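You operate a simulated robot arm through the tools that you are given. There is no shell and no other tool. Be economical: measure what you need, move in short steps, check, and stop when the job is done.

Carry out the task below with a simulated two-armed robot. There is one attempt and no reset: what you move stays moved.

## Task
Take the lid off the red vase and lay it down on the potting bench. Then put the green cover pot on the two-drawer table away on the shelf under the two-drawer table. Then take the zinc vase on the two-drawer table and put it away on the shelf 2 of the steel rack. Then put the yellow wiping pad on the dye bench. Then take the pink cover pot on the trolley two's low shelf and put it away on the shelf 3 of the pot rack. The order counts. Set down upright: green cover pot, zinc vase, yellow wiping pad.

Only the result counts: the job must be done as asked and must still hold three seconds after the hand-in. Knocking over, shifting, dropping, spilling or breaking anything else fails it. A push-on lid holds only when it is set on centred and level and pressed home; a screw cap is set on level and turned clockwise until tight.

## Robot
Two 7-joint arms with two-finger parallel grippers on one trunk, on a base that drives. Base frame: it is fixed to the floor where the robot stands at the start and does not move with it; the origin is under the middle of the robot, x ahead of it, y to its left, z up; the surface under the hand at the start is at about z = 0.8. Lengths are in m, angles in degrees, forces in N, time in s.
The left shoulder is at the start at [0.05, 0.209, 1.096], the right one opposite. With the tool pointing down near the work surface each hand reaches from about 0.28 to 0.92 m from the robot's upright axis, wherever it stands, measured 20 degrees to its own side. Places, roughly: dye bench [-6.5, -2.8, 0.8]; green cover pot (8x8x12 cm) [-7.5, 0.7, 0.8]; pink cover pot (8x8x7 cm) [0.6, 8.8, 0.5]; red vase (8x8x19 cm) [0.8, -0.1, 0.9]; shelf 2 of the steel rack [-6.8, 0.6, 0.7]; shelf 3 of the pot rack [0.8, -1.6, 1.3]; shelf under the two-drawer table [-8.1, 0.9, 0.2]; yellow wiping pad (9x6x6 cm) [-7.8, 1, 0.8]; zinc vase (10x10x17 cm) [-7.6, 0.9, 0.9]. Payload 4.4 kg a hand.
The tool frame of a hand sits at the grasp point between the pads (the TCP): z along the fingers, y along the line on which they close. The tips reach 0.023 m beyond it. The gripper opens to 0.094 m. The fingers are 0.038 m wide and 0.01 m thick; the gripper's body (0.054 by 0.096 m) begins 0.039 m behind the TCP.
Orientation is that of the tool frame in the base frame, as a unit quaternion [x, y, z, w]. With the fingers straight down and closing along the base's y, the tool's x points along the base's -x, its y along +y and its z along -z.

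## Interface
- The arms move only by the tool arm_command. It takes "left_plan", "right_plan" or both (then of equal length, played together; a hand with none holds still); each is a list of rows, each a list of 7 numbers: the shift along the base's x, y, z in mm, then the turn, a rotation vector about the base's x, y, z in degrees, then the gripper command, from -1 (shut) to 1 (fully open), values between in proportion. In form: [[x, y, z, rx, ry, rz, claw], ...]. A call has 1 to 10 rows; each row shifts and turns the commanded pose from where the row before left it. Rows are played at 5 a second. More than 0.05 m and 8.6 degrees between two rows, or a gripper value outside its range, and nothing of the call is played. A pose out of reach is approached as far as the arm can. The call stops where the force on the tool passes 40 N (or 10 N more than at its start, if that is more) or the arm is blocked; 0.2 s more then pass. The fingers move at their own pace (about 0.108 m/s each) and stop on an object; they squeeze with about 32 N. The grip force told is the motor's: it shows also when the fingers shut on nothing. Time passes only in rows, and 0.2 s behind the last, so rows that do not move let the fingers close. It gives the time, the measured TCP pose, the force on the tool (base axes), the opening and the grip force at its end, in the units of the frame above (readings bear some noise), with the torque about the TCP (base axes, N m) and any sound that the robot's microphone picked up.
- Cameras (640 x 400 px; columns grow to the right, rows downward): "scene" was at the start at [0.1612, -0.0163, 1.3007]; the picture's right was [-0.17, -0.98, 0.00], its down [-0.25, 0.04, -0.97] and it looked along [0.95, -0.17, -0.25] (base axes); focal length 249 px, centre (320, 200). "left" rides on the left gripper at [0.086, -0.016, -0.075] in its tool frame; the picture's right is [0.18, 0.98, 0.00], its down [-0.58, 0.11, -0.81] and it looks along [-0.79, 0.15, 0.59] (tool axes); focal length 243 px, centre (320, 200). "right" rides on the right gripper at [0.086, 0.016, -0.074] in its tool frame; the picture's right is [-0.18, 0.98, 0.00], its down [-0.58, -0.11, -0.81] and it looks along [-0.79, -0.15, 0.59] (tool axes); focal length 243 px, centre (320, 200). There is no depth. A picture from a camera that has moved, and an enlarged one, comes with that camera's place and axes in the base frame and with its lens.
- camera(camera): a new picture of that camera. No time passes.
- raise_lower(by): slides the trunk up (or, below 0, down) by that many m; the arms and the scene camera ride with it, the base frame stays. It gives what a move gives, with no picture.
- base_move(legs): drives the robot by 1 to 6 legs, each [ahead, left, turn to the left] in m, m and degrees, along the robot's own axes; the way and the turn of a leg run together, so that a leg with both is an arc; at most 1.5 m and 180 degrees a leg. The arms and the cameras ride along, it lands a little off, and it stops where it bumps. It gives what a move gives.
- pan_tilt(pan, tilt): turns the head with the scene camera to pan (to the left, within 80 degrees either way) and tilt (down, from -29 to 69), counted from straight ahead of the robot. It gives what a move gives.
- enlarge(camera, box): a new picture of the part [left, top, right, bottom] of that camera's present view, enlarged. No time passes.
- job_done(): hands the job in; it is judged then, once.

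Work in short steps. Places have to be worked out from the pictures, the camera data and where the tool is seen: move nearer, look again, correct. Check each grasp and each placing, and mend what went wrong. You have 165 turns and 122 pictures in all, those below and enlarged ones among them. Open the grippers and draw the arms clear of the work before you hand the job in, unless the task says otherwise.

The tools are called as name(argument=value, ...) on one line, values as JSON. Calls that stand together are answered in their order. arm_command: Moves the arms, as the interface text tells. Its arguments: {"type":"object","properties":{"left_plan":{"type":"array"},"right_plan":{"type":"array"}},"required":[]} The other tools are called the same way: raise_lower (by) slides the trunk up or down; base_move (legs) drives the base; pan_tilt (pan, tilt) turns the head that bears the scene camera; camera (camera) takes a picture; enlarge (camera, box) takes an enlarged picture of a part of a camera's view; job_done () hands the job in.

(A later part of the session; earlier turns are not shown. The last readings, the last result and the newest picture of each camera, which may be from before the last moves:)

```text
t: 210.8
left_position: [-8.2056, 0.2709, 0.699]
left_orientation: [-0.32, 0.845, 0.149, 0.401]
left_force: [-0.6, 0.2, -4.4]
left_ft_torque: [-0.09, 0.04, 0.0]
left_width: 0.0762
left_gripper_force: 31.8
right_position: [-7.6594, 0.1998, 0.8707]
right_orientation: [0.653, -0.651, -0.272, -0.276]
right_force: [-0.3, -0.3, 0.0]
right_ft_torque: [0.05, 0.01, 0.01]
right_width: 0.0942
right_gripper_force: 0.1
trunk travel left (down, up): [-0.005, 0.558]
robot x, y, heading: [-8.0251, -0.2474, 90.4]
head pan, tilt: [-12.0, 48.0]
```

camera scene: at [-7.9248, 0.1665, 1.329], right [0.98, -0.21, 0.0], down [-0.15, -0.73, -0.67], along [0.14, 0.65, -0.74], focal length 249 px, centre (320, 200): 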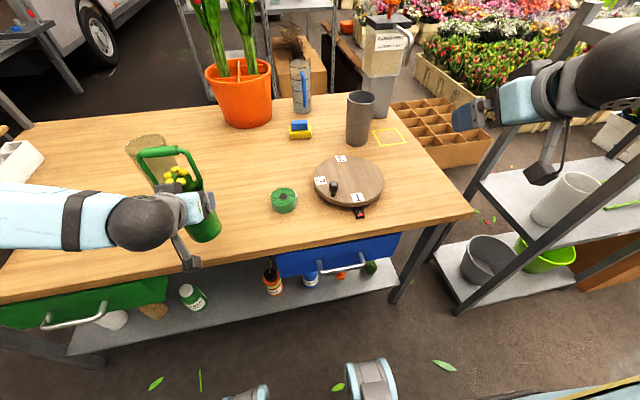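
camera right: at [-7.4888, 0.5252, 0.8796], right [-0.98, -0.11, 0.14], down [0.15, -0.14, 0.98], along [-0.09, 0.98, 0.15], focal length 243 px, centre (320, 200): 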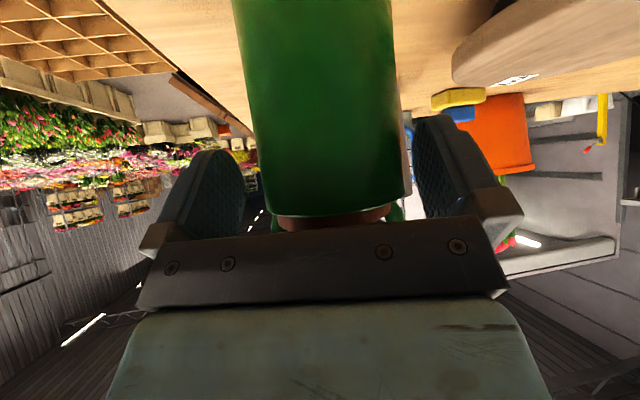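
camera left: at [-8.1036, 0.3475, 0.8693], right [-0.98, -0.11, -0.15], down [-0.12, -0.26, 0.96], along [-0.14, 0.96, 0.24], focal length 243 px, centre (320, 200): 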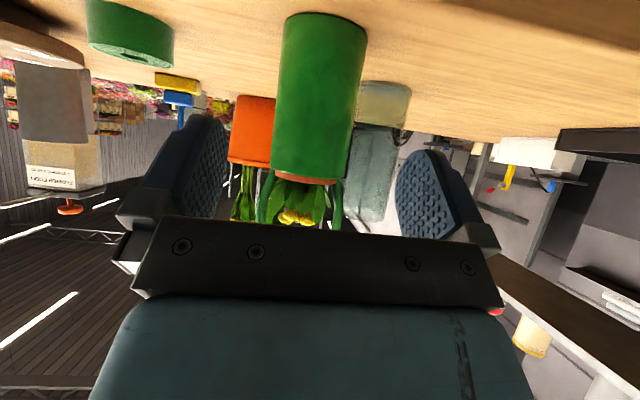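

Now the left descends 0.36 m in front of the table while the right hand is lifted clear.

arm_command(left_plan=[[0, 0, -40, 0, 0, 0, -1], [0, 0, -40, 0, 0, 0, -1], [0, 0, -40, 0, 0, 0, -1], [0, 0, -40, 0, 0, 0, -1], [0, 0, -40, 0, 0, 0, -1], [0, 0, -40, 0, 0, 0, -1], [0, 0, -40, 0, 0, 0, -1], [0, 0, -40, 0, 0, 0, -1], [0, 0, -25, 0, 0, 0, -1], [0, 0, 0, 0, 0, 0, -1]], right_plan=[[0, 0, 35, 0, 0, 0, 1], [0, 0, 35, 0, 0, 0, 1], [0, 0, 35, 0, 0, 0, 1], [0, 0, 35, 0, 0, 0, 1], [0, 0, 35, 0, 0, 0, 1], [0, 0, 35, 0, 0, 0, 1], [0, 0, 0, 0, 0, 0, 1], [0, 0, 0, 0, 0, 0, 1], [0, 0, 0, 0, 0, 0, 1], [0, 0, 0, 0, 0, 0, 1]])

pan_tilt(pan=10, tilt=48)

camera(camera="scene")

```text
t: 213.0
left_position: [-8.2039, 0.271, 0.353]
left_orientation: [-0.321, 0.845, 0.15, 0.401]
left_force: [0.3, 0.0, -4.4]
left_ft_torque: [-0.02, 0.04, 0.04]
left_width: 0.0761
left_gripper_force: 32.4
right_position: [-7.6607, 0.2007, 1.0799]
right_orientation: [0.653, -0.651, -0.273, -0.276]
right_force: [0.4, -0.7, -1.0]
right_ft_torque: [0.01, 0.0, 0.04]
right_width: 0.094
right_gripper_force: 0.1
trunk travel left (down, up): [-0.005, 0.558]
robot x, y, heading: [-8.0237, -0.2512, 90.3]
head pan, tilt: [-12.0, 48.0]
```

```text
t: 213.9
left_position: [-8.2037, 0.2706, 0.3544]
left_orientation: [-0.32, 0.845, 0.149, 0.401]
left_force: [0.0, -0.5, -3.9]
left_ft_torque: [-0.02, 0.06, -0.02]
left_width: 0.076
left_gripper_force: 32.1
right_position: [-7.6597, 0.2013, 1.0812]
right_orientation: [0.653, -0.651, -0.272, -0.276]
right_force: [0.7, 0.2, 0.7]
right_ft_torque: [-0.01, -0.01, -0.04]
right_width: 0.0938
right_gripper_force: 0.1
trunk travel left (down, up): [-0.005, 0.558]
robot x, y, heading: [-8.0274, -0.2491, 90.0]
head pan, tilt: [10.0, 48.0]
```

```text
55 pictures are left
camera scene: at [-8.0386, -0.1049, 1.0791], right [0.98, 0.17, 0.0], down [0.13, -0.73, -0.67], along [-0.12, 0.66, -0.74], focal length 249 px, centre (320, 200)
```

scene: 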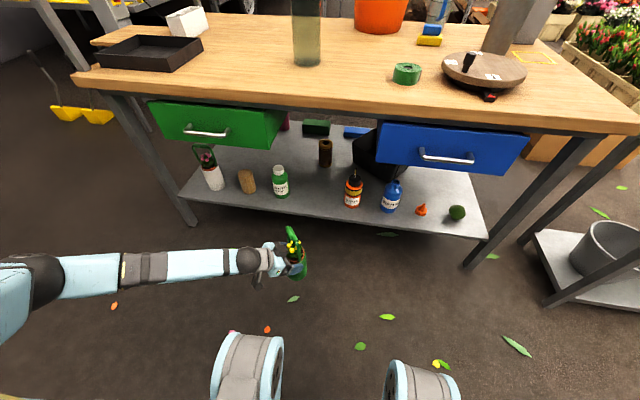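

The low posture works. I check the shelf height with the left wrist camera, which looks nearly horizontally from z≈0.33.

camera(camera="left")

enlarge(camera="scene", box=[180, 110, 460, 290])

```text
54 pictures are left
camera left: at [-8.2782, 0.1841, 0.3345], right [-0.74, 0.66, -0.15], down [-0.27, -0.08, 0.96], along [0.62, 0.75, 0.24], focal length 243 px, centre (320, 200)
```

left: 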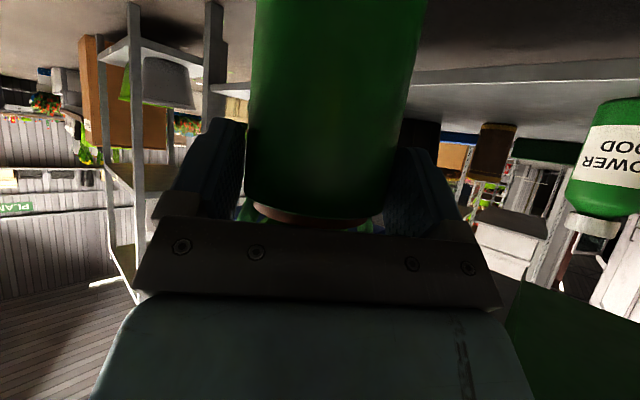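

```text
2.22 times, centred on (320, 200) of scene
camera zoom: at [-8.0386, -0.1049, 1.0791], right [0.98, 0.17, 0.0], down [0.13, -0.73, -0.67], along [-0.12, 0.66, -0.74], focal length 552 px, centre (320, 200)
```

zoom: 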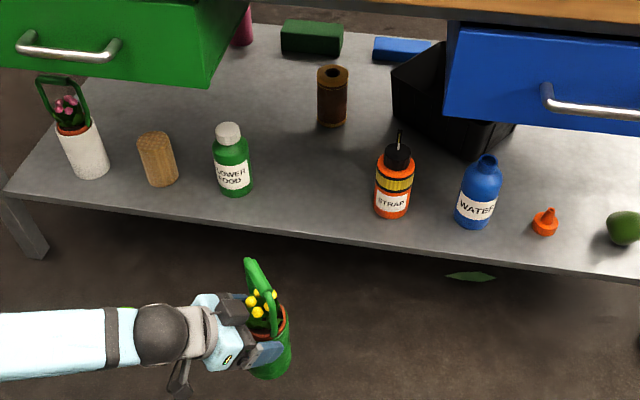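

The shelf top is at about z=0.235 with its front at y≈0.564. Target for the pot axis: (-8.19, 0.63). I raise 28 mm for clearance, drive forward 0.345 and check.

arm_command(left_plan=[[5, 0, 14, 0, 0, 0, -1], [5, 0, 14, 0, 0, 0, -1], [0, 0, 0, 0, 0, 0, -1]])

base_move(legs=[[0.2, 0, 0], [0.14, 0, 0]])

camera(camera="scene")

camera(camera="left")

```text
t: 214.7
left_position: [-8.1955, 0.2722, 0.3828]
left_orientation: [-0.32, 0.845, 0.15, 0.402]
left_force: [0.1, -0.3, -4.4]
left_ft_torque: [-0.04, 0.08, 0.0]
left_width: 0.076
left_gripper_force: 31.9
right_position: [-7.6584, 0.2017, 1.0794]
right_orientation: [0.654, -0.65, -0.272, -0.275]
right_force: [-1.0, -0.8, -0.3]
right_ft_torque: [-0.01, 0.01, 0.0]
right_width: 0.0941
right_gripper_force: 0.1
trunk travel left (down, up): [-0.005, 0.558]
robot x, y, heading: [-8.0249, -0.2507, 89.9]
head pan, tilt: [10.0, 48.0]
```

```text
t: 217.2
left_position: [-8.1952, 0.6105, 0.3818]
left_orientation: [-0.32, 0.845, 0.149, 0.401]
left_force: [0.3, -1.0, -3.7]
left_ft_torque: [-0.05, 0.07, -0.01]
left_width: 0.0758
left_gripper_force: 32.0
right_position: [-7.659, 0.5387, 1.0814]
right_orientation: [0.653, -0.651, -0.272, -0.276]
right_force: [-1.0, 0.8, -0.3]
right_ft_torque: [0.05, -0.02, 0.0]
right_width: 0.0942
right_gripper_force: 0.1
trunk travel left (down, up): [-0.005, 0.558]
robot x, y, heading: [-8.0261, 0.0901, 90.3]
head pan, tilt: [10.0, 48.0]
```

```text
52 pictures are left
camera scene: at [-8.0389, 0.234, 1.079], right [0.98, 0.17, 0.0], down [0.13, -0.73, -0.67], along [-0.12, 0.66, -0.74], focal length 249 px, centre (320, 200)
```

scene: 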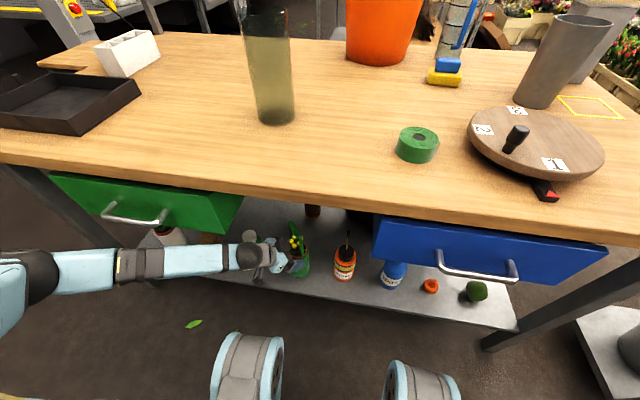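

```text
51 pictures are left
camera left: at [-8.2687, 0.5226, 0.3631], right [-0.74, 0.66, -0.15], down [-0.27, -0.08, 0.96], along [0.62, 0.75, 0.24], focal length 243 px, centre (320, 200)
```

left: 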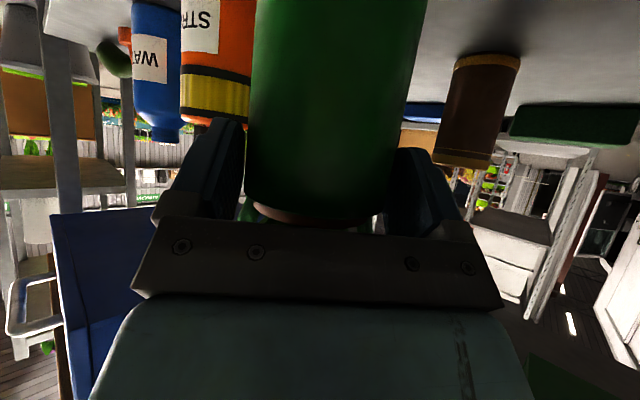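

The pot is over the shelf with the bottles clear. I nudge 20 mm further in and lower, watching for contact.

arm_command(left_plan=[[0, 10, 0, 0, 0, 0, -1], [0, 10, 0, 0, 0, 0, -1], [0, 0, -10, 0, 0, 0, -1], [0, 0, -8, 0, 0, 0, -1], [0, 0, -5, 0, 0, 0, -1], [0, 0, -4, 0, 0, 0, -1], [0, 0, -3, 0, 0, 0, -1], [0, 0, 0, 0, 0, 0, -1]])

```text
t: 219.0
left_position: [-8.1945, 0.6296, 0.3536]
left_orientation: [-0.32, 0.845, 0.149, 0.401]
left_force: [-0.3, 0.7, -4.3]
left_ft_torque: [-0.06, 0.04, 0.04]
left_width: 0.0759
left_gripper_force: 31.9
right_position: [-7.6596, 0.5389, 1.0801]
right_orientation: [0.653, -0.651, -0.272, -0.276]
right_force: [0.2, -0.6, -0.2]
right_ft_torque: [-0.02, 0.01, 0.0]
right_width: 0.094
right_gripper_force: 0.1
trunk travel left (down, up): [-0.005, 0.558]
robot x, y, heading: [-8.0287, 0.0861, 90.3]
head pan, tilt: [10.0, 48.0]
```

No contact yet; continue in 3 mm steps.

arm_command(left_plan=[[0, 0, -3, 0, 0, 0, -1], [0, 0, -3, 0, 0, 0, -1], [0, 0, -3, 0, 0, 0, -1], [0, 0, -2, 0, 0, 0, -1], [0, 0, 0, 0, 0, 0, -1]])

```text
t: 220.2
left_position: [-8.1942, 0.6315, 0.3455]
left_orientation: [-0.318, 0.844, 0.151, 0.404]
left_force: [5.2, 3.6, 21.3]
left_ft_torque: [0.22, -0.66, 0.04]
left_width: 0.076
left_gripper_force: 31.9
right_position: [-7.6586, 0.5367, 1.0814]
right_orientation: [0.653, -0.651, -0.273, -0.276]
right_force: [0.0, 0.4, -0.4]
right_ft_torque: [0.02, -0.01, -0.02]
right_width: 0.094
right_gripper_force: 0.0
trunk travel left (down, up): [-0.005, 0.558]
robot x, y, heading: [-8.0253, 0.0879, 90.0]
head pan, tilt: [10.0, 48.0]
```

Contact (21 N). I ease up 3 mm, open, and retreat horizontally along the hand's yaw direction.

arm_command(left_plan=[[0, 0, 3, 0, 0, 0, -1], [0, 0, 0, 0, 0, 0, -1], [0, 0, 0, 0, 0, 0, 1], [0, 0, 0, 0, 0, 0, 1], [0, 0, 0, 0, 0, 0, 1], [-9, -8, 0, 0, 0, 0, 1], [-15, -13, 0, 0, 0, 0, 1], [-15, -13, 0, 0, 0, 0, 1], [-15, -20, 0, 0, 0, 0, 1], [0, 0, 0, 0, 0, 0, 1]])

base_move(legs=[[-0.33, 0, 0]])

camera(camera="scene")

```text
t: 222.4
left_position: [-8.2485, 0.5754, 0.3443]
left_orientation: [-0.32, 0.845, 0.15, 0.401]
left_force: [-0.2, -0.9, -0.5]
left_ft_torque: [0.03, -0.02, -0.02]
left_width: 0.0942
left_gripper_force: 0.0
right_position: [-7.6607, 0.54, 1.0809]
right_orientation: [0.653, -0.65, -0.272, -0.276]
right_force: [-0.8, 0.5, -0.2]
right_ft_torque: [-0.05, 0.02, -0.04]
right_width: 0.0939
right_gripper_force: 0.0
trunk travel left (down, up): [-0.005, 0.558]
robot x, y, heading: [-8.0241, 0.0866, 90.0]
head pan, tilt: [10.0, 48.0]
```

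```text
t: 224.6
left_position: [-8.2497, 0.246, 0.3458]
left_orientation: [-0.323, 0.844, 0.15, 0.401]
left_force: [-0.3, -0.2, -0.3]
left_ft_torque: [-0.08, -0.02, 0.01]
left_width: 0.0941
left_gripper_force: 0.0
right_position: [-7.6604, 0.2125, 1.0813]
right_orientation: [0.655, -0.649, -0.273, -0.275]
right_force: [-0.6, 0.0, -0.2]
right_ft_torque: [-0.01, 0.0, -0.02]
right_width: 0.0937
right_gripper_force: 0.1
trunk travel left (down, up): [-0.005, 0.558]
robot x, y, heading: [-8.0251, -0.244, 90.4]
head pan, tilt: [10.0, 48.0]
```

```text
50 pictures are left
camera scene: at [-8.0383, -0.0961, 1.0792], right [0.98, 0.18, 0.0], down [0.13, -0.73, -0.67], along [-0.12, 0.66, -0.74], focal length 249 px, centre (320, 200)
```

scene: 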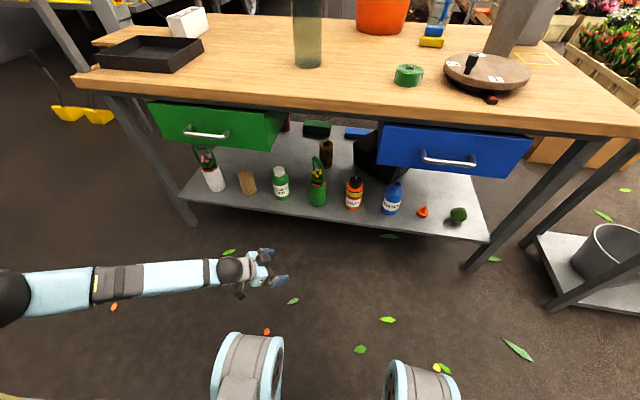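

The green pot stands on the under-table shelf. Next the zinc vase: I bring the left arm up, raise the trunk 0.3, and look at the vase to measure it.

arm_command(left_plan=[[0, 0, 45, 0, 0, 0, 1], [0, 0, 45, 0, 0, 0, 1], [0, 0, 45, 0, 0, 0, 1], [0, 0, 45, 0, 0, 0, 1], [0, 0, 45, 0, 0, 0, 1], [0, 0, 45, 0, 0, 0, 1], [0, 0, 45, 0, 0, 0, 1], [0, 0, 45, 0, 0, 0, 1], [0, 0, 45, 0, 0, 0, 1], [0, 0, 0, 0, 0, 0, 1]], right_plan=[[0, 0, 0, 3.5, 0, 0, 1], [0, 0, 0, 3.5, 0, 0, 1], [0, 0, 0, 3.5, 0, 0, 1], [0, 0, 0, 3.5, 0, 0, 1], [0, 0, 0, 3.5, 0, 0, 1], [0, 0, 0, 3.5, 0, 0, 1], [0, 0, 0, 3.5, 0, 0, 1], [0, 0, 0, 0, 0, 0, 1], [0, 0, 0, 0, 0, 0, 1], [0, 0, 0, 0, 0, 0, 1]])

raise_lower(by=0.2)

base_move(legs=[[0, -0.2, -0.3]])

pan_tilt(pan=-20, tilt=30)

camera(camera="scene")

```text
t: 226.8
left_position: [-8.2506, 0.2462, 0.7504]
left_orientation: [-0.322, 0.844, 0.15, 0.401]
left_force: [-0.2, -0.7, -0.4]
left_ft_torque: [-0.01, -0.02, -0.02]
left_width: 0.0942
left_gripper_force: 0.0
right_position: [-7.6602, 0.2113, 1.0817]
right_orientation: [0.582, -0.576, -0.404, -0.408]
right_force: [-0.2, 0.5, 0.1]
right_ft_torque: [0.01, 0.02, -0.03]
right_width: 0.094
right_gripper_force: 0.2
trunk travel left (down, up): [-0.005, 0.558]
robot x, y, heading: [-8.0251, -0.2382, 90.2]
head pan, tilt: [10.0, 48.0]
```

```text
t: 229.0
left_position: [-8.2512, 0.2461, 0.95]
left_orientation: [-0.322, 0.844, 0.151, 0.401]
left_force: [-0.7, -0.2, -0.1]
left_ft_torque: [-0.01, 0.0, 0.0]
left_width: 0.0942
left_gripper_force: 0.2
right_position: [-7.6615, 0.2118, 1.2816]
right_orientation: [0.581, -0.577, -0.404, -0.408]
right_force: [-0.8, -0.4, -0.7]
right_ft_torque: [0.02, 0.0, 0.0]
right_width: 0.094
right_gripper_force: 0.1
trunk travel left (down, up): [-0.205, 0.358]
robot x, y, heading: [-8.0253, -0.2422, 90.7]
head pan, tilt: [10.0, 48.0]
```

```text
t: 231.3
left_position: [-8.0487, 0.2472, 0.9502]
left_orientation: [-0.321, 0.845, 0.15, 0.401]
left_force: [0.0, -0.6, -0.3]
left_ft_torque: [0.01, 0.06, 0.01]
left_width: 0.0939
left_gripper_force: 0.1
right_position: [-7.4603, 0.2106, 1.282]
right_orientation: [0.58, -0.578, -0.404, -0.408]
right_force: [0.8, -0.1, 0.1]
right_ft_torque: [0.01, -0.02, -0.01]
right_width: 0.0937
right_gripper_force: 0.1
trunk travel left (down, up): [-0.205, 0.358]
robot x, y, heading: [-7.8239, -0.2405, 90.1]
head pan, tilt: [10.0, 48.0]
```

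```text
t: 232.3
left_position: [-8.0487, 0.2467, 0.9506]
left_orientation: [-0.32, 0.845, 0.149, 0.401]
left_force: [-1.0, -0.5, 0.2]
left_ft_torque: [-0.01, -0.03, -0.02]
left_width: 0.0939
left_gripper_force: 0.1
right_position: [-7.4592, 0.2106, 1.2812]
right_orientation: [0.581, -0.577, -0.404, -0.408]
right_force: [0.5, 0.3, -0.7]
right_ft_torque: [0.0, 0.02, -0.01]
right_width: 0.0941
right_gripper_force: 0.0
trunk travel left (down, up): [-0.205, 0.358]
robot x, y, heading: [-7.8298, -0.2393, 90.1]
head pan, tilt: [-20.0, 30.0]
```

```text
49 pictures are left
camera scene: at [-7.7933, -0.0876, 1.3059], right [0.94, -0.34, 0.0], down [-0.17, -0.47, -0.87], along [0.29, 0.81, -0.5], focal length 249 px, centre (320, 200)
```

scene: 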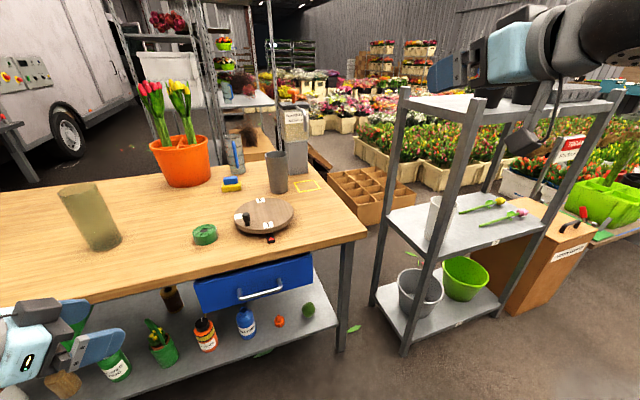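

I enlarge the zinc vase and the rack's shelf 2.

enlarge(camera="scene", box=[215, 130, 335, 240])

enlarge(camera="scene", box=[370, 80, 570, 270])

```text
3.64 times, centred on (275, 185) of scene
camera zoom: at [-7.7933, -0.0876, 1.3059], right [0.94, -0.34, 0.0], down [-0.17, -0.47, -0.87], along [0.29, 0.81, -0.5], focal length 904 px, centre (484, 254)
```

zoom: 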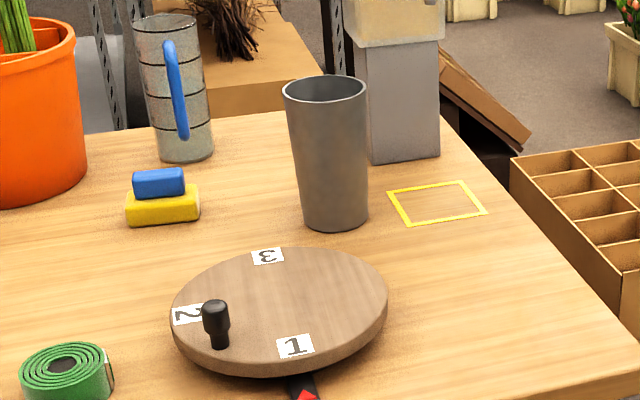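

```text
2.11 times, centred on (470, 175) of scene
camera zoom: at [-7.7933, -0.0876, 1.3059], right [0.94, -0.34, 0.0], down [-0.17, -0.47, -0.87], along [0.29, 0.81, -0.5], focal length 523 px, centre (4, 253)
```

zoom: 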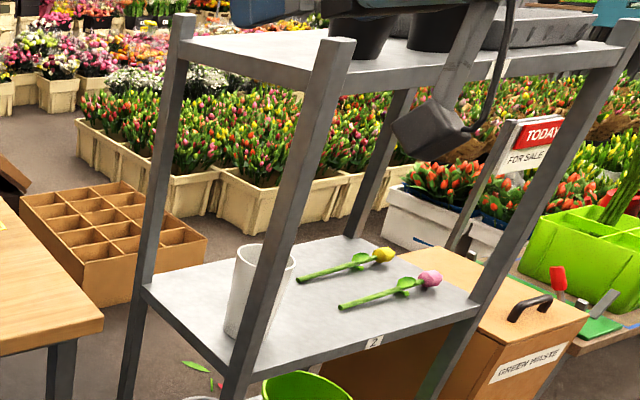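

Vase: rim ⌀≈97 mm at z≈0.95, axis (-7.628, 0.910), base ⌀≈80. It's too wide for a body grasp from the front, so I'll pinch its right-hand wall with the hand pitched 50°. I set the right hand's pitch and lift the left clear.

arm_command(left_plan=[[0, 0, 45, 0, 0, 0, 1], [0, 0, 45, 0, 0, 0, 1], [0, 0, 45, 0, 0, 0, 1], [0, 0, 45, 0, 0, 0, 1], [0, 0, 45, 0, 0, 0, 1], [0, 0, 45, 0, 0, 0, 1], [0, 0, 45, 0, 0, 0, 1], [0, 0, 45, 0, 0, 0, 1], [0, 0, 0, 0, 0, 0, 1]], right_plan=[[0, 0, 0, -3.75, 0, 0, 0.2], [0, 0, 0, -3.75, 0, 0, 0.2], [0, 0, 0, -3.75, 0, 0, 0.2], [0, 0, 0, -3.75, 0, 0, 0.2], [0, 0, 0, -3.75, 0, 0, 0.2], [0, 0, 0, -3.75, 0, 0, 0.2], [0, 0, 0, -3.75, 0, 0, 0.2], [0, 0, 0, -3.75, 0, 0, 0.2], [0, 0, 0, 0, 0, 0, 0.2]])

base_move(legs=[[0, 0.05, 0], [0.42, 0, 0]])

camera(camera="scene")

```text
t: 234.3
left_position: [-8.0494, 0.2472, 1.3105]
left_orientation: [-0.32, 0.845, 0.149, 0.402]
left_force: [0.2, 0.4, 0.7]
left_ft_torque: [-0.01, -0.05, -0.01]
left_width: 0.0939
left_gripper_force: 0.0
right_position: [-7.4597, 0.2113, 1.2817]
right_orientation: [0.666, -0.663, -0.239, -0.244]
right_force: [0.3, 0.1, 0.2]
right_ft_torque: [0.02, 0.0, 0.01]
right_width: 0.0562
right_gripper_force: 0.0
trunk travel left (down, up): [-0.205, 0.358]
robot x, y, heading: [-7.8238, -0.2395, 89.9]
head pan, tilt: [-20.0, 30.0]
```

```text
t: 237.6
left_position: [-8.1002, 0.6682, 1.3101]
left_orientation: [-0.32, 0.845, 0.15, 0.401]
left_force: [-0.2, -0.1, 0.2]
left_ft_torque: [-0.03, -0.01, 0.02]
left_width: 0.0941
left_gripper_force: 0.1
right_position: [-7.5096, 0.6309, 1.2818]
right_orientation: [0.666, -0.662, -0.241, -0.244]
right_force: [-0.3, 0.5, 0.0]
right_ft_torque: [-0.01, 0.01, -0.01]
right_width: 0.0563
right_gripper_force: 0.0
trunk travel left (down, up): [-0.205, 0.358]
robot x, y, heading: [-7.8764, 0.1876, 89.9]
head pan, tilt: [-20.0, 30.0]
```

```text
46 pictures are left
camera scene: at [-7.8445, 0.3337, 1.3059], right [0.94, -0.34, 0.0], down [-0.17, -0.47, -0.87], along [0.29, 0.81, -0.5], focal length 249 px, centre (320, 200)
```

scene: 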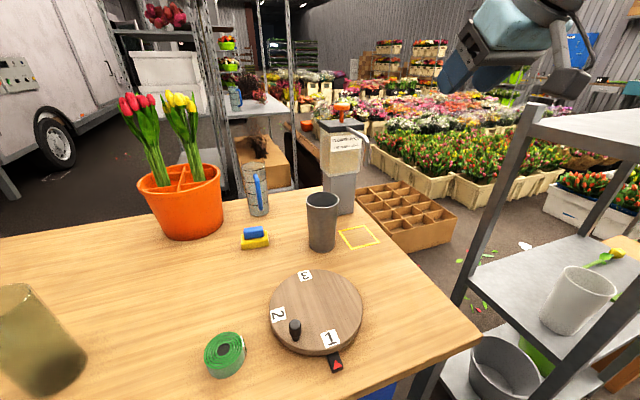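

Vase axis confirmed at (-7.627, 0.911). A spout stands near its right side, so I'll pinch the left wall instead. Lower the trunk 0.17, and bring the right hand over the left wall.

raise_lower(by=-0.17)

arm_command(right_plan=[[-24, 40, -11, 0, 0, 0, 0.2], [-24, 40, -11, 0, 0, 0, 0.2], [-24, 40, -12, 0, 0, 0, 0.2], [-24, 40, -12, 0, 0, 0, 0.2], [-24, 40, -12, 0, 0, 0, 0.2], [-24, 40, -12, 0, 0, 0, 0.2], [-22, 39, -12, 0, 0, 0, 0.2], [0, 0, 0, 0, 0, 0, 0.2]])

camera(camera="right")

camera(camera="scene")

```text
t: 239.5
left_position: [-8.1007, 0.6685, 1.141]
left_orientation: [-0.319, 0.846, 0.148, 0.401]
left_force: [0.0, 0.1, -0.3]
left_ft_torque: [0.02, 0.0, 0.02]
left_width: 0.0941
left_gripper_force: 0.1
right_position: [-7.5086, 0.6318, 1.1119]
right_orientation: [0.666, -0.663, -0.24, -0.245]
right_force: [-0.4, 0.0, 0.6]
right_ft_torque: [-0.01, -0.02, 0.0]
right_width: 0.0563
right_gripper_force: 0.0
trunk travel left (down, up): [-0.035, 0.528]
robot x, y, heading: [-7.8737, 0.1773, 90.2]
head pan, tilt: [-20.0, 30.0]
```

```text
t: 241.3
left_position: [-8.1014, 0.6691, 1.1401]
left_orientation: [-0.32, 0.845, 0.15, 0.402]
left_force: [-0.6, -0.6, 0.0]
left_ft_torque: [-0.04, 0.0, 0.02]
left_width: 0.0939
left_gripper_force: 0.0
right_position: [-7.6759, 0.9089, 1.0312]
right_orientation: [0.665, -0.663, -0.24, -0.246]
right_force: [-0.2, -0.7, 0.1]
right_ft_torque: [0.05, 0.0, -0.01]
right_width: 0.0563
right_gripper_force: 0.2
trunk travel left (down, up): [-0.035, 0.528]
robot x, y, heading: [-7.8762, 0.1831, 90.1]
head pan, tilt: [-20.0, 30.0]
```

```text
45 pictures are left
camera right: at [-7.6928, 0.7959, 1.032], right [-0.98, 0.14, 0.11], down [0.1, -0.08, 0.99], along [0.15, 0.99, 0.06], focal length 243 px, centre (320, 200)
```

right: 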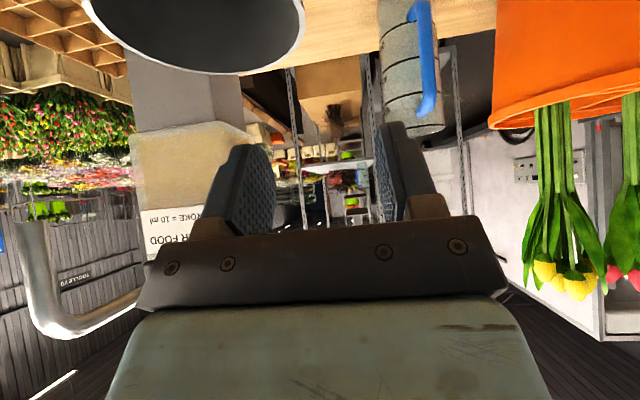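

```text
44 pictures are left
camera scene: at [-7.8447, 0.3324, 1.1362], right [0.94, -0.34, 0.0], down [-0.17, -0.47, -0.87], along [0.3, 0.81, -0.5], focal length 249 px, centre (320, 200)
```

scene: 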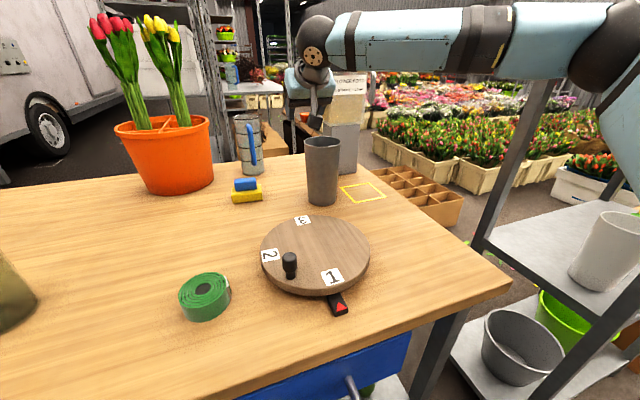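

The left wall is right between the fingers (x≈-7.676). I descend vertically 86 mm, watching force.

arm_command(right_plan=[[0, 0, -30, 0, 0, 0, 0.2], [0, 3, -30, 0, 0, 0, 0.2], [0, 0, -15, 0, 0, 0, 0.2], [0, 0, -11, 0, 0, 0, 0.2], [0, 0, 0, 0, 0, 0, 0.2]])

camera(camera="right")

enlarge(camera="scene", box=[240, 60, 400, 220])

```text
t: 242.5
left_position: [-8.0999, 0.6688, 1.1396]
left_orientation: [-0.321, 0.845, 0.15, 0.401]
left_force: [0.4, -0.5, 0.0]
left_ft_torque: [0.01, -0.03, 0.0]
left_width: 0.0939
left_gripper_force: 0.0
right_position: [-7.6763, 0.9129, 0.944]
right_orientation: [0.665, -0.663, -0.24, -0.245]
right_force: [-0.1, -0.1, 0.5]
right_ft_torque: [0.0, 0.01, 0.01]
right_width: 0.0566
right_gripper_force: 0.1
trunk travel left (down, up): [-0.035, 0.528]
robot x, y, heading: [-7.876, 0.1808, 89.9]
head pan, tilt: [-20.0, 30.0]
```

```text
43 pictures are left
camera right: at [-7.6924, 0.7997, 0.9443], right [-0.98, 0.14, 0.11], down [0.1, -0.07, 0.99], along [0.15, 0.99, 0.06], focal length 243 px, centre (320, 200)
```

right: 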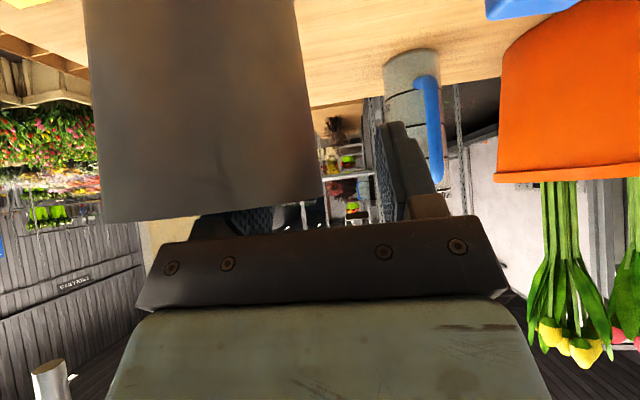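

```text
2.50 times, centred on (320, 140) of scene
camera zoom: at [-7.8445, 0.3333, 1.1359], right [0.94, -0.34, 0.0], down [-0.17, -0.47, -0.87], along [0.29, 0.81, -0.5], focal length 622 px, centre (320, 350)
```

zoom: 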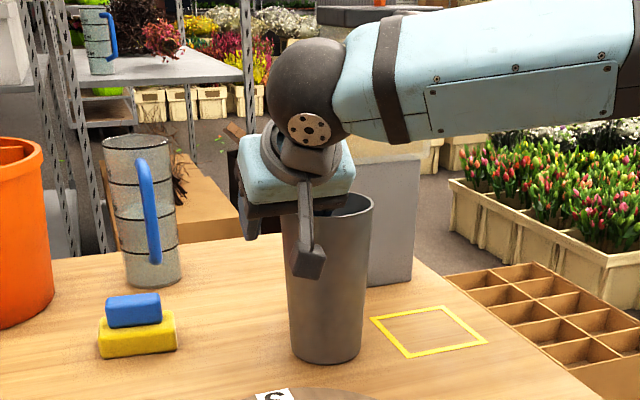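

One finger is inside, one outside the wall. I close and check the width, then lift 10 mm.

arm_command(right_plan=[[0, 0, 0, 0, 0, 0, -1], [0, 0, 0, 0, 0, 0, -1], [0, 0, 0, 0, 0, 0, -1], [0, 0, 0, 0, 0, 0, -1]])

arm_command(right_plan=[[0, 0, 5, 0, 0, 0, -1], [0, 0, 10, 0, 0, 0, -1], [0, 0, 15, 0, 0, 0, -1], [0, 0, 0, 0, 0, 0, -1]])

enlarge(camera="scene", box=[240, 60, 400, 220])

```text
t: 243.5
left_position: [-8.1005, 0.6691, 1.1411]
left_orientation: [-0.32, 0.845, 0.15, 0.401]
left_force: [-0.4, -0.2, -0.7]
left_ft_torque: [0.01, -0.02, -0.04]
left_width: 0.094
left_gripper_force: 0.1
right_position: [-7.6749, 0.9121, 0.9438]
right_orientation: [0.667, -0.662, -0.239, -0.244]
right_force: [1.4, -0.5, 4.1]
right_ft_torque: [-0.22, -0.23, 0.03]
right_width: 0.0202
right_gripper_force: 32.3
trunk travel left (down, up): [-0.035, 0.528]
robot x, y, heading: [-7.8749, 0.1782, 90.2]
head pan, tilt: [-20.0, 30.0]
```

```text
t: 244.5
left_position: [-8.1004, 0.6687, 1.1405]
left_orientation: [-0.32, 0.845, 0.149, 0.401]
left_force: [-0.6, -0.2, 0.4]
left_ft_torque: [-0.04, -0.02, -0.04]
left_width: 0.0942
left_gripper_force: 0.1
right_position: [-7.6757, 0.9135, 0.9731]
right_orientation: [0.667, -0.663, -0.238, -0.244]
right_force: [-0.4, -0.1, -2.8]
right_ft_torque: [-0.02, 0.08, 0.03]
right_width: 0.0156
right_gripper_force: 32.5
trunk travel left (down, up): [-0.035, 0.528]
robot x, y, heading: [-7.8802, 0.1784, 90.1]
head pan, tilt: [-20.0, 30.0]
```

```text
2.50 times, centred on (320, 140) of scene
camera zoom: at [-7.8444, 0.3337, 1.1358], right [0.94, -0.34, 0.0], down [-0.17, -0.47, -0.87], along [0.29, 0.81, -0.5], focal length 622 px, centre (320, 350)
```

zoom: 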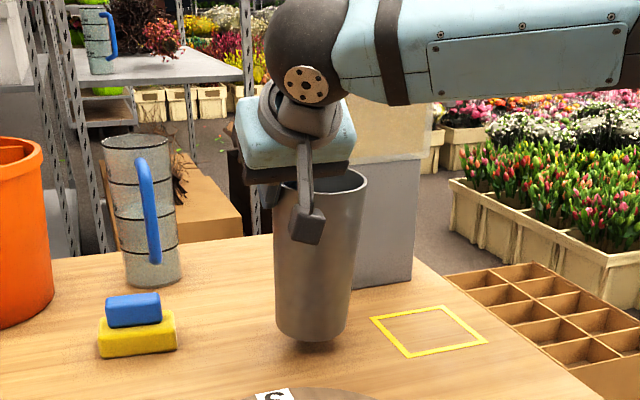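

It holds (about 0.3 kg, slight lean only). I lift 65 mm more, draw the hand back over the turntable, then back the base out.

arm_command(right_plan=[[0, 0, 30, 0, 0, 0, -1], [0, 0, 35, 0, 0, 0, -1], [0, -40, 0, 0, 0, 0, -1], [0, -40, 0, 0, 0, 0, -1], [0, -40, 0, 0, 0, 0, -1], [0, -40, 0, 0, 0, 0, -1], [0, -40, 0, 0, 0, 0, -1], [0, -40, 0, 0, 0, 0, -1], [0, 0, 0, 0, 0, 0, -1]])

base_move(legs=[[-0.43, 0, 0], [0, -0.68, 0]])

pan_tilt(pan=-15, tilt=30)

camera(camera="scene")

```text
t: 246.5
left_position: [-8.1013, 0.6688, 1.1399]
left_orientation: [-0.321, 0.845, 0.15, 0.401]
left_force: [-0.7, 0.5, 0.5]
left_ft_torque: [-0.01, 0.0, -0.01]
left_width: 0.0939
left_gripper_force: 0.2
right_position: [-7.675, 0.6726, 1.0371]
right_orientation: [0.667, -0.663, -0.239, -0.244]
right_force: [-0.5, -0.2, -2.6]
right_ft_torque: [-0.02, 0.07, 0.01]
right_width: 0.0154
right_gripper_force: 31.9
trunk travel left (down, up): [-0.035, 0.528]
robot x, y, heading: [-7.8765, 0.1809, 90.0]
head pan, tilt: [-20.0, 30.0]
```

```text
t: 255.1
left_position: [-7.4253, 0.2444, 1.1411]
left_orientation: [-0.324, 0.844, 0.151, 0.4]
left_force: [-0.3, 0.2, -0.4]
left_ft_torque: [0.01, -0.01, -0.03]
left_width: 0.094
left_gripper_force: 0.1
right_position: [-7.0016, 0.2489, 1.0371]
right_orientation: [0.668, -0.66, -0.241, -0.245]
right_force: [0.5, -0.1, -3.1]
right_ft_torque: [-0.04, 0.12, 0.02]
right_width: 0.0146
right_gripper_force: 31.7
trunk travel left (down, up): [-0.035, 0.528]
robot x, y, heading: [-7.2002, -0.2443, 90.5]
head pan, tilt: [-20.0, 30.0]
```

```text
t: 255.8
left_position: [-7.4252, 0.2424, 1.1407]
left_orientation: [-0.323, 0.844, 0.151, 0.401]
left_force: [0.0, -0.2, -0.5]
left_ft_torque: [-0.01, 0.0, -0.03]
left_width: 0.0942
left_gripper_force: 0.1
right_position: [-7.0009, 0.2493, 1.0367]
right_orientation: [0.669, -0.66, -0.241, -0.244]
right_force: [-0.5, 0.4, -3.7]
right_ft_torque: [-0.03, 0.08, 0.03]
right_width: 0.0151
right_gripper_force: 32.2
trunk travel left (down, up): [-0.035, 0.528]
robot x, y, heading: [-7.1997, -0.2411, 90.4]
head pan, tilt: [-15.0, 30.0]
```

```text
40 pictures are left
camera scene: at [-7.1751, -0.0891, 1.1359], right [0.97, -0.25, 0.0], down [-0.13, -0.48, -0.87], along [0.22, 0.84, -0.5], focal length 249 px, centre (320, 200)
```

scene: 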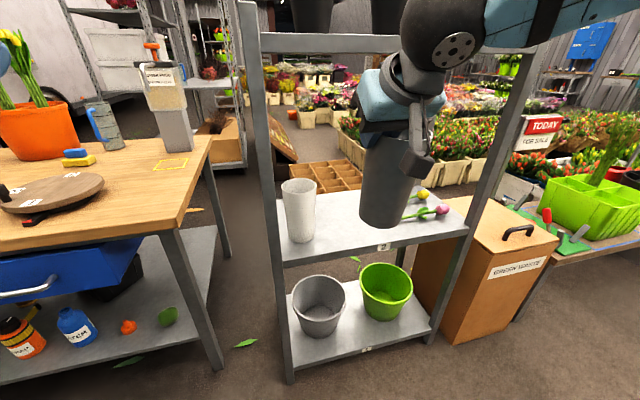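

The rack's shelf 2 top is about z=0.69 with its front at y≈0.385; white vase at (-7.08, 0.476). I aim for the vase axis at (-6.92, 0.45). First lower and shift in front of the rack.

arm_command(right_plan=[[10, 0, -40, 0, 0, 0, -1], [10, 0, -40, 0, 0, 0, -1], [12, 0, -40, 0, 0, 0, -1], [0, 0, -17, 0, 0, 0, -1], [0, 0, 0, 0, 0, 0, -1]])

camera(camera="scene")

```text
t: 257.0
left_position: [-7.4253, 0.2423, 1.1403]
left_orientation: [-0.324, 0.843, 0.152, 0.401]
left_force: [0.6, 0.1, -0.1]
left_ft_torque: [-0.01, -0.01, -0.02]
left_width: 0.0941
left_gripper_force: 0.0
right_position: [-6.9694, 0.2487, 0.9003]
right_orientation: [0.668, -0.66, -0.241, -0.244]
right_force: [-0.5, -0.6, -3.1]
right_ft_torque: [0.0, 0.1, 0.01]
right_width: 0.0147
right_gripper_force: 32.0
trunk travel left (down, up): [-0.035, 0.528]
robot x, y, heading: [-7.2022, -0.2442, 90.2]
head pan, tilt: [-15.0, 30.0]
```

```text
39 pictures are left
camera scene: at [-7.1751, -0.0891, 1.1359], right [0.97, -0.25, 0.0], down [-0.13, -0.48, -0.87], along [0.22, 0.84, -0.5], focal length 249 px, centre (320, 200)
```

scene: 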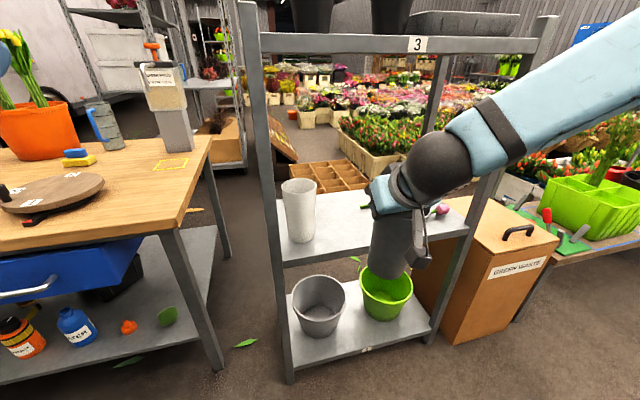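

Shelf 2 (labelled) is the middle one. I move in 100 mm and check, since the forearm nears the right post.

arm_command(right_plan=[[0, 35, 0, 0, 0, 0, -1], [0, 35, 0, 0, 0, 0, -1], [0, 35, 0, 0, 0, 0, -1], [0, 0, 0, 0, 0, 0, -1]])

camera(camera="scene")

```text
t: 258.0
left_position: [-7.4274, 0.2413, 1.1414]
left_orientation: [-0.322, 0.844, 0.15, 0.401]
left_force: [1.0, -0.1, 1.2]
left_ft_torque: [-0.02, 0.0, -0.03]
left_width: 0.0938
left_gripper_force: 0.1
right_position: [-6.9686, 0.3543, 0.9013]
right_orientation: [0.668, -0.66, -0.241, -0.244]
right_force: [0.0, 0.6, -2.9]
right_ft_torque: [-0.05, 0.09, -0.01]
right_width: 0.0145
right_gripper_force: 32.3
trunk travel left (down, up): [-0.035, 0.528]
robot x, y, heading: [-7.1969, -0.2419, 90.5]
head pan, tilt: [-15.0, 30.0]
```

```text
38 pictures are left
camera scene: at [-7.1751, -0.0893, 1.136], right [0.97, -0.25, 0.0], down [-0.13, -0.48, -0.87], along [0.22, 0.84, -0.5], focal length 249 px, centre (320, 200)
```

scene: 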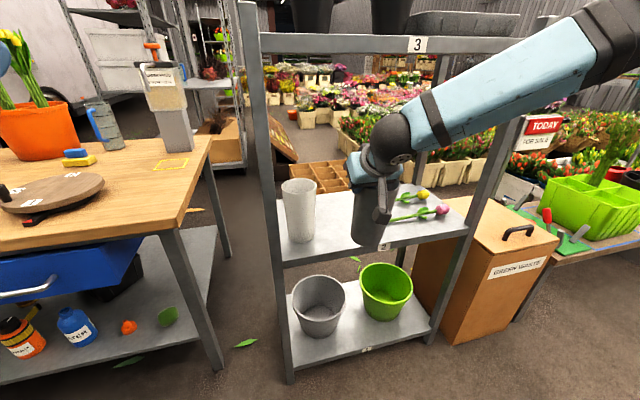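

Clear everywhere; the flower stems begin near x≈-6.80, so I shift 15 mm right and go in to y=0.45.

arm_command(right_plan=[[5, 32, 0, 0, 0, 0, -1], [5, 32, 0, 0, 0, 0, -1], [5, 31, 0, 0, 0, 0, -1], [0, 0, 0, 0, 0, 0, -1]])

enlarge(camera="scene", box=[260, 120, 480, 270])

```text
t: 259.0
left_position: [-7.4257, 0.2424, 1.1408]
left_orientation: [-0.323, 0.844, 0.151, 0.401]
left_force: [-0.6, 0.3, -1.0]
left_ft_torque: [-0.02, 0.0, 0.02]
left_width: 0.0941
left_gripper_force: 0.1
right_position: [-6.9535, 0.4492, 0.9003]
right_orientation: [0.669, -0.661, -0.24, -0.243]
right_force: [-0.6, 0.8, -2.0]
right_ft_torque: [0.01, 0.09, 0.02]
right_width: 0.0145
right_gripper_force: 31.9
trunk travel left (down, up): [-0.035, 0.528]
robot x, y, heading: [-7.1999, -0.244, 90.4]
head pan, tilt: [-15.0, 30.0]
```

```text
2.67 times, centred on (370, 195) of scene
camera zoom: at [-7.1752, -0.0892, 1.1359], right [0.97, -0.25, 0.0], down [-0.13, -0.48, -0.87], along [0.22, 0.84, -0.5], focal length 663 px, centre (187, 213)
```

zoom: 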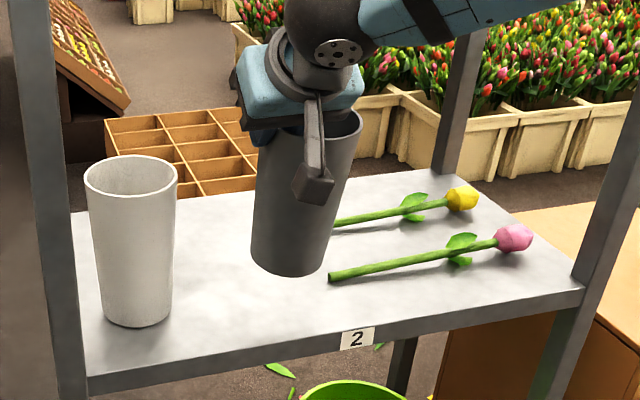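

The vase leans about 4° (following its wall taper). I counter-rotate the hand by -4° about y and lower gradually.

arm_command(right_plan=[[0, 0, -10, 0, -2, 0, -1], [0, 0, -10, 0, -2, 0, -1], [0, 0, -8, 0, 0, 0, -1], [0, 0, -4, 0, 0, 0, -1], [0, 0, -3, 0, 0, 0, -1], [0, 0, 0, 0, 0, 0, -1]])

enlarge(camera="scene", box=[260, 120, 480, 270])

```text
t: 260.4
left_position: [-7.4251, 0.2436, 1.1403]
left_orientation: [-0.323, 0.843, 0.151, 0.401]
left_force: [-0.9, -0.2, -0.1]
left_ft_torque: [0.01, 0.02, 0.01]
left_width: 0.0938
left_gripper_force: 0.1
right_position: [-6.9535, 0.4492, 0.8653]
right_orientation: [0.676, -0.652, -0.217, -0.267]
right_force: [-0.3, -0.5, -1.4]
right_ft_torque: [-0.05, 0.13, 0.01]
right_width: 0.0145
right_gripper_force: 31.8
trunk travel left (down, up): [-0.035, 0.528]
robot x, y, heading: [-7.1975, -0.2431, 90.4]
head pan, tilt: [-15.0, 30.0]
```

```text
2.67 times, centred on (370, 195) of scene
camera zoom: at [-7.1751, -0.089, 1.1359], right [0.97, -0.25, 0.0], down [-0.13, -0.48, -0.87], along [0.22, 0.84, -0.5], focal length 663 px, centre (187, 213)
```

zoom: 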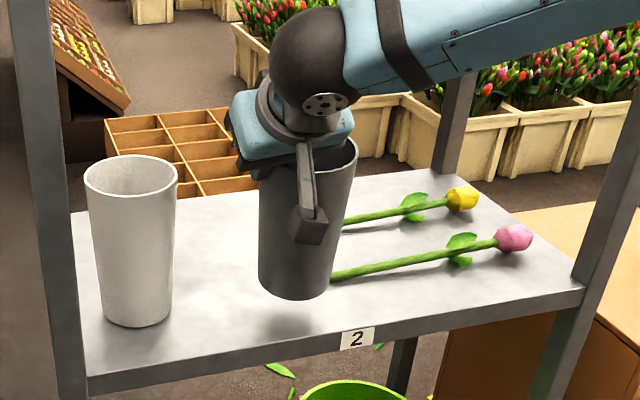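

Upright now and slightly above the shelf. Continue down.

arm_command(right_plan=[[0, 0, -4, 0, 0, 0, -1], [0, 0, -4, 0, 0, 0, -1], [0, 0, -3, 0, 0, 0, -1], [0, 0, -3, 0, 0, 0, -1], [0, 0, -2, 0, 0, 0, -1], [0, 0, 0, 0, 0, 0, -1]])

```text
t: 261.8
left_position: [-7.4265, 0.2421, 1.1404]
left_orientation: [-0.324, 0.844, 0.151, 0.4]
left_force: [0.3, 0.4, -0.5]
left_ft_torque: [0.02, -0.01, 0.01]
left_width: 0.0943
left_gripper_force: 0.1
right_position: [-6.9544, 0.4494, 0.8493]
right_orientation: [0.676, -0.652, -0.218, -0.267]
right_force: [-0.7, -0.1, -2.5]
right_ft_torque: [-0.02, 0.11, 0.0]
right_width: 0.0146
right_gripper_force: 31.9
trunk travel left (down, up): [-0.035, 0.528]
robot x, y, heading: [-7.1991, -0.243, 90.2]
head pan, tilt: [-15.0, 30.0]
```

arm_command(right_plan=[[0, 0, -3, 0, 0, 0, -1], [0, 0, -3, 0, 0, 0, -1], [0, 0, -2, 0, 0, 0, -1], [0, 0, -2, 0, 0, 0, -1], [0, 0, 0, 0, 0, 0, -1]])

enlarge(camera="scene", box=[260, 120, 480, 270])

```text
t: 263.0
left_position: [-7.425, 0.2425, 1.1391]
left_orientation: [-0.323, 0.844, 0.151, 0.401]
left_force: [-0.8, 0.5, -0.1]
left_ft_torque: [0.02, 0.01, -0.01]
left_width: 0.0942
left_gripper_force: 0.1
right_position: [-6.9537, 0.4497, 0.839]
right_orientation: [0.676, -0.652, -0.217, -0.266]
right_force: [-0.1, -0.2, -2.3]
right_ft_torque: [-0.03, 0.08, 0.02]
right_width: 0.0143
right_gripper_force: 32.0
trunk travel left (down, up): [-0.035, 0.528]
robot x, y, heading: [-7.1978, -0.2463, 90.4]
head pan, tilt: [-15.0, 30.0]
```

```text
2.67 times, centred on (370, 195) of scene
camera zoom: at [-7.1751, -0.089, 1.1359], right [0.97, -0.25, 0.0], down [-0.13, -0.48, -0.87], along [0.22, 0.84, -0.5], focal length 663 px, centre (187, 213)
```

zoom: 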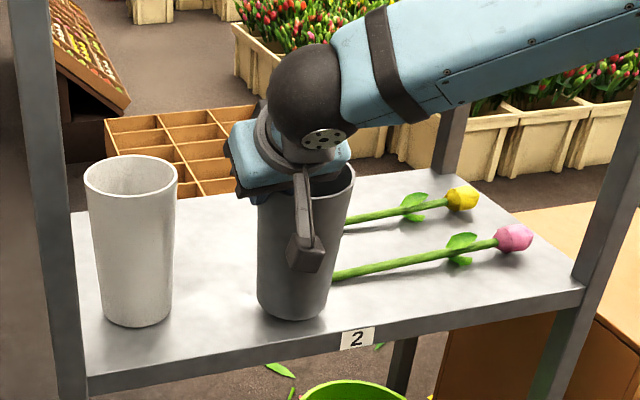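

Nearly on the shelf (the shadow is almost joined). A few more millimetres.

arm_command(right_plan=[[0, 0, -2, 0, 0, 0, -1], [0, 0, -2, 0, 0, 0, -1], [0, 0, -2, 0, 0, 0, -1], [0, 0, -1, 0, 0, 0, -1], [0, 0, 0, 0, 0, 0, -1]])

```text
t: 264.2
left_position: [-7.4247, 0.2438, 1.1407]
left_orientation: [-0.323, 0.844, 0.151, 0.401]
left_force: [-0.3, 0.1, 0.7]
left_ft_torque: [0.0, 0.05, 0.04]
left_width: 0.0939
left_gripper_force: 0.0
right_position: [-6.9533, 0.4492, 0.8315]
right_orientation: [0.675, -0.652, -0.217, -0.267]
right_force: [0.3, -0.6, -2.0]
right_ft_torque: [-0.04, 0.09, -0.02]
right_width: 0.0144
right_gripper_force: 31.9
trunk travel left (down, up): [-0.035, 0.528]
robot x, y, heading: [-7.1989, -0.2413, 90.3]
head pan, tilt: [-15.0, 30.0]
```

arm_command(right_plan=[[0, 0, -2, 0, 0, 0, -1], [0, 0, -2, 0, 0, 0, -1], [0, 0, -2, 0, 0, 0, -1], [0, 0, -2, 0, 0, 0, -1], [0, 0, -2, 0, 0, 0, -1], [0, 0, 0, 0, 0, 0, -1]])

enlarge(camera="scene", box=[260, 120, 480, 270])

```text
t: 265.8
left_position: [-7.4268, 0.2414, 1.1406]
left_orientation: [-0.323, 0.844, 0.151, 0.402]
left_force: [0.0, -0.1, 0.4]
left_ft_torque: [0.01, -0.03, 0.04]
left_width: 0.0942
left_gripper_force: 0.0
right_position: [-6.9561, 0.4503, 0.8296]
right_orientation: [0.674, -0.65, -0.223, -0.27]
right_force: [-1.8, -1.8, 17.6]
right_ft_torque: [-0.59, -0.24, -0.08]
right_width: 0.0141
right_gripper_force: 32.1
trunk travel left (down, up): [-0.035, 0.528]
robot x, y, heading: [-7.1992, -0.2459, 90.4]
head pan, tilt: [-15.0, 30.0]
stopped in row 6 (right hand): the force on the tool passed its limit at 41 N (the readings are from after the stop); the commanded pose is now the measured one
```

```text
2.67 times, centred on (370, 195) of scene
camera zoom: at [-7.1758, -0.091, 1.136], right [0.97, -0.25, 0.0], down [-0.13, -0.48, -0.87], along [0.22, 0.84, -0.5], focal length 663 px, centre (187, 213)
```

zoom: 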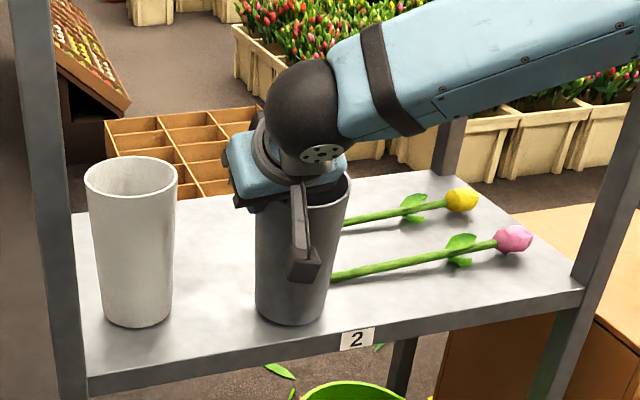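

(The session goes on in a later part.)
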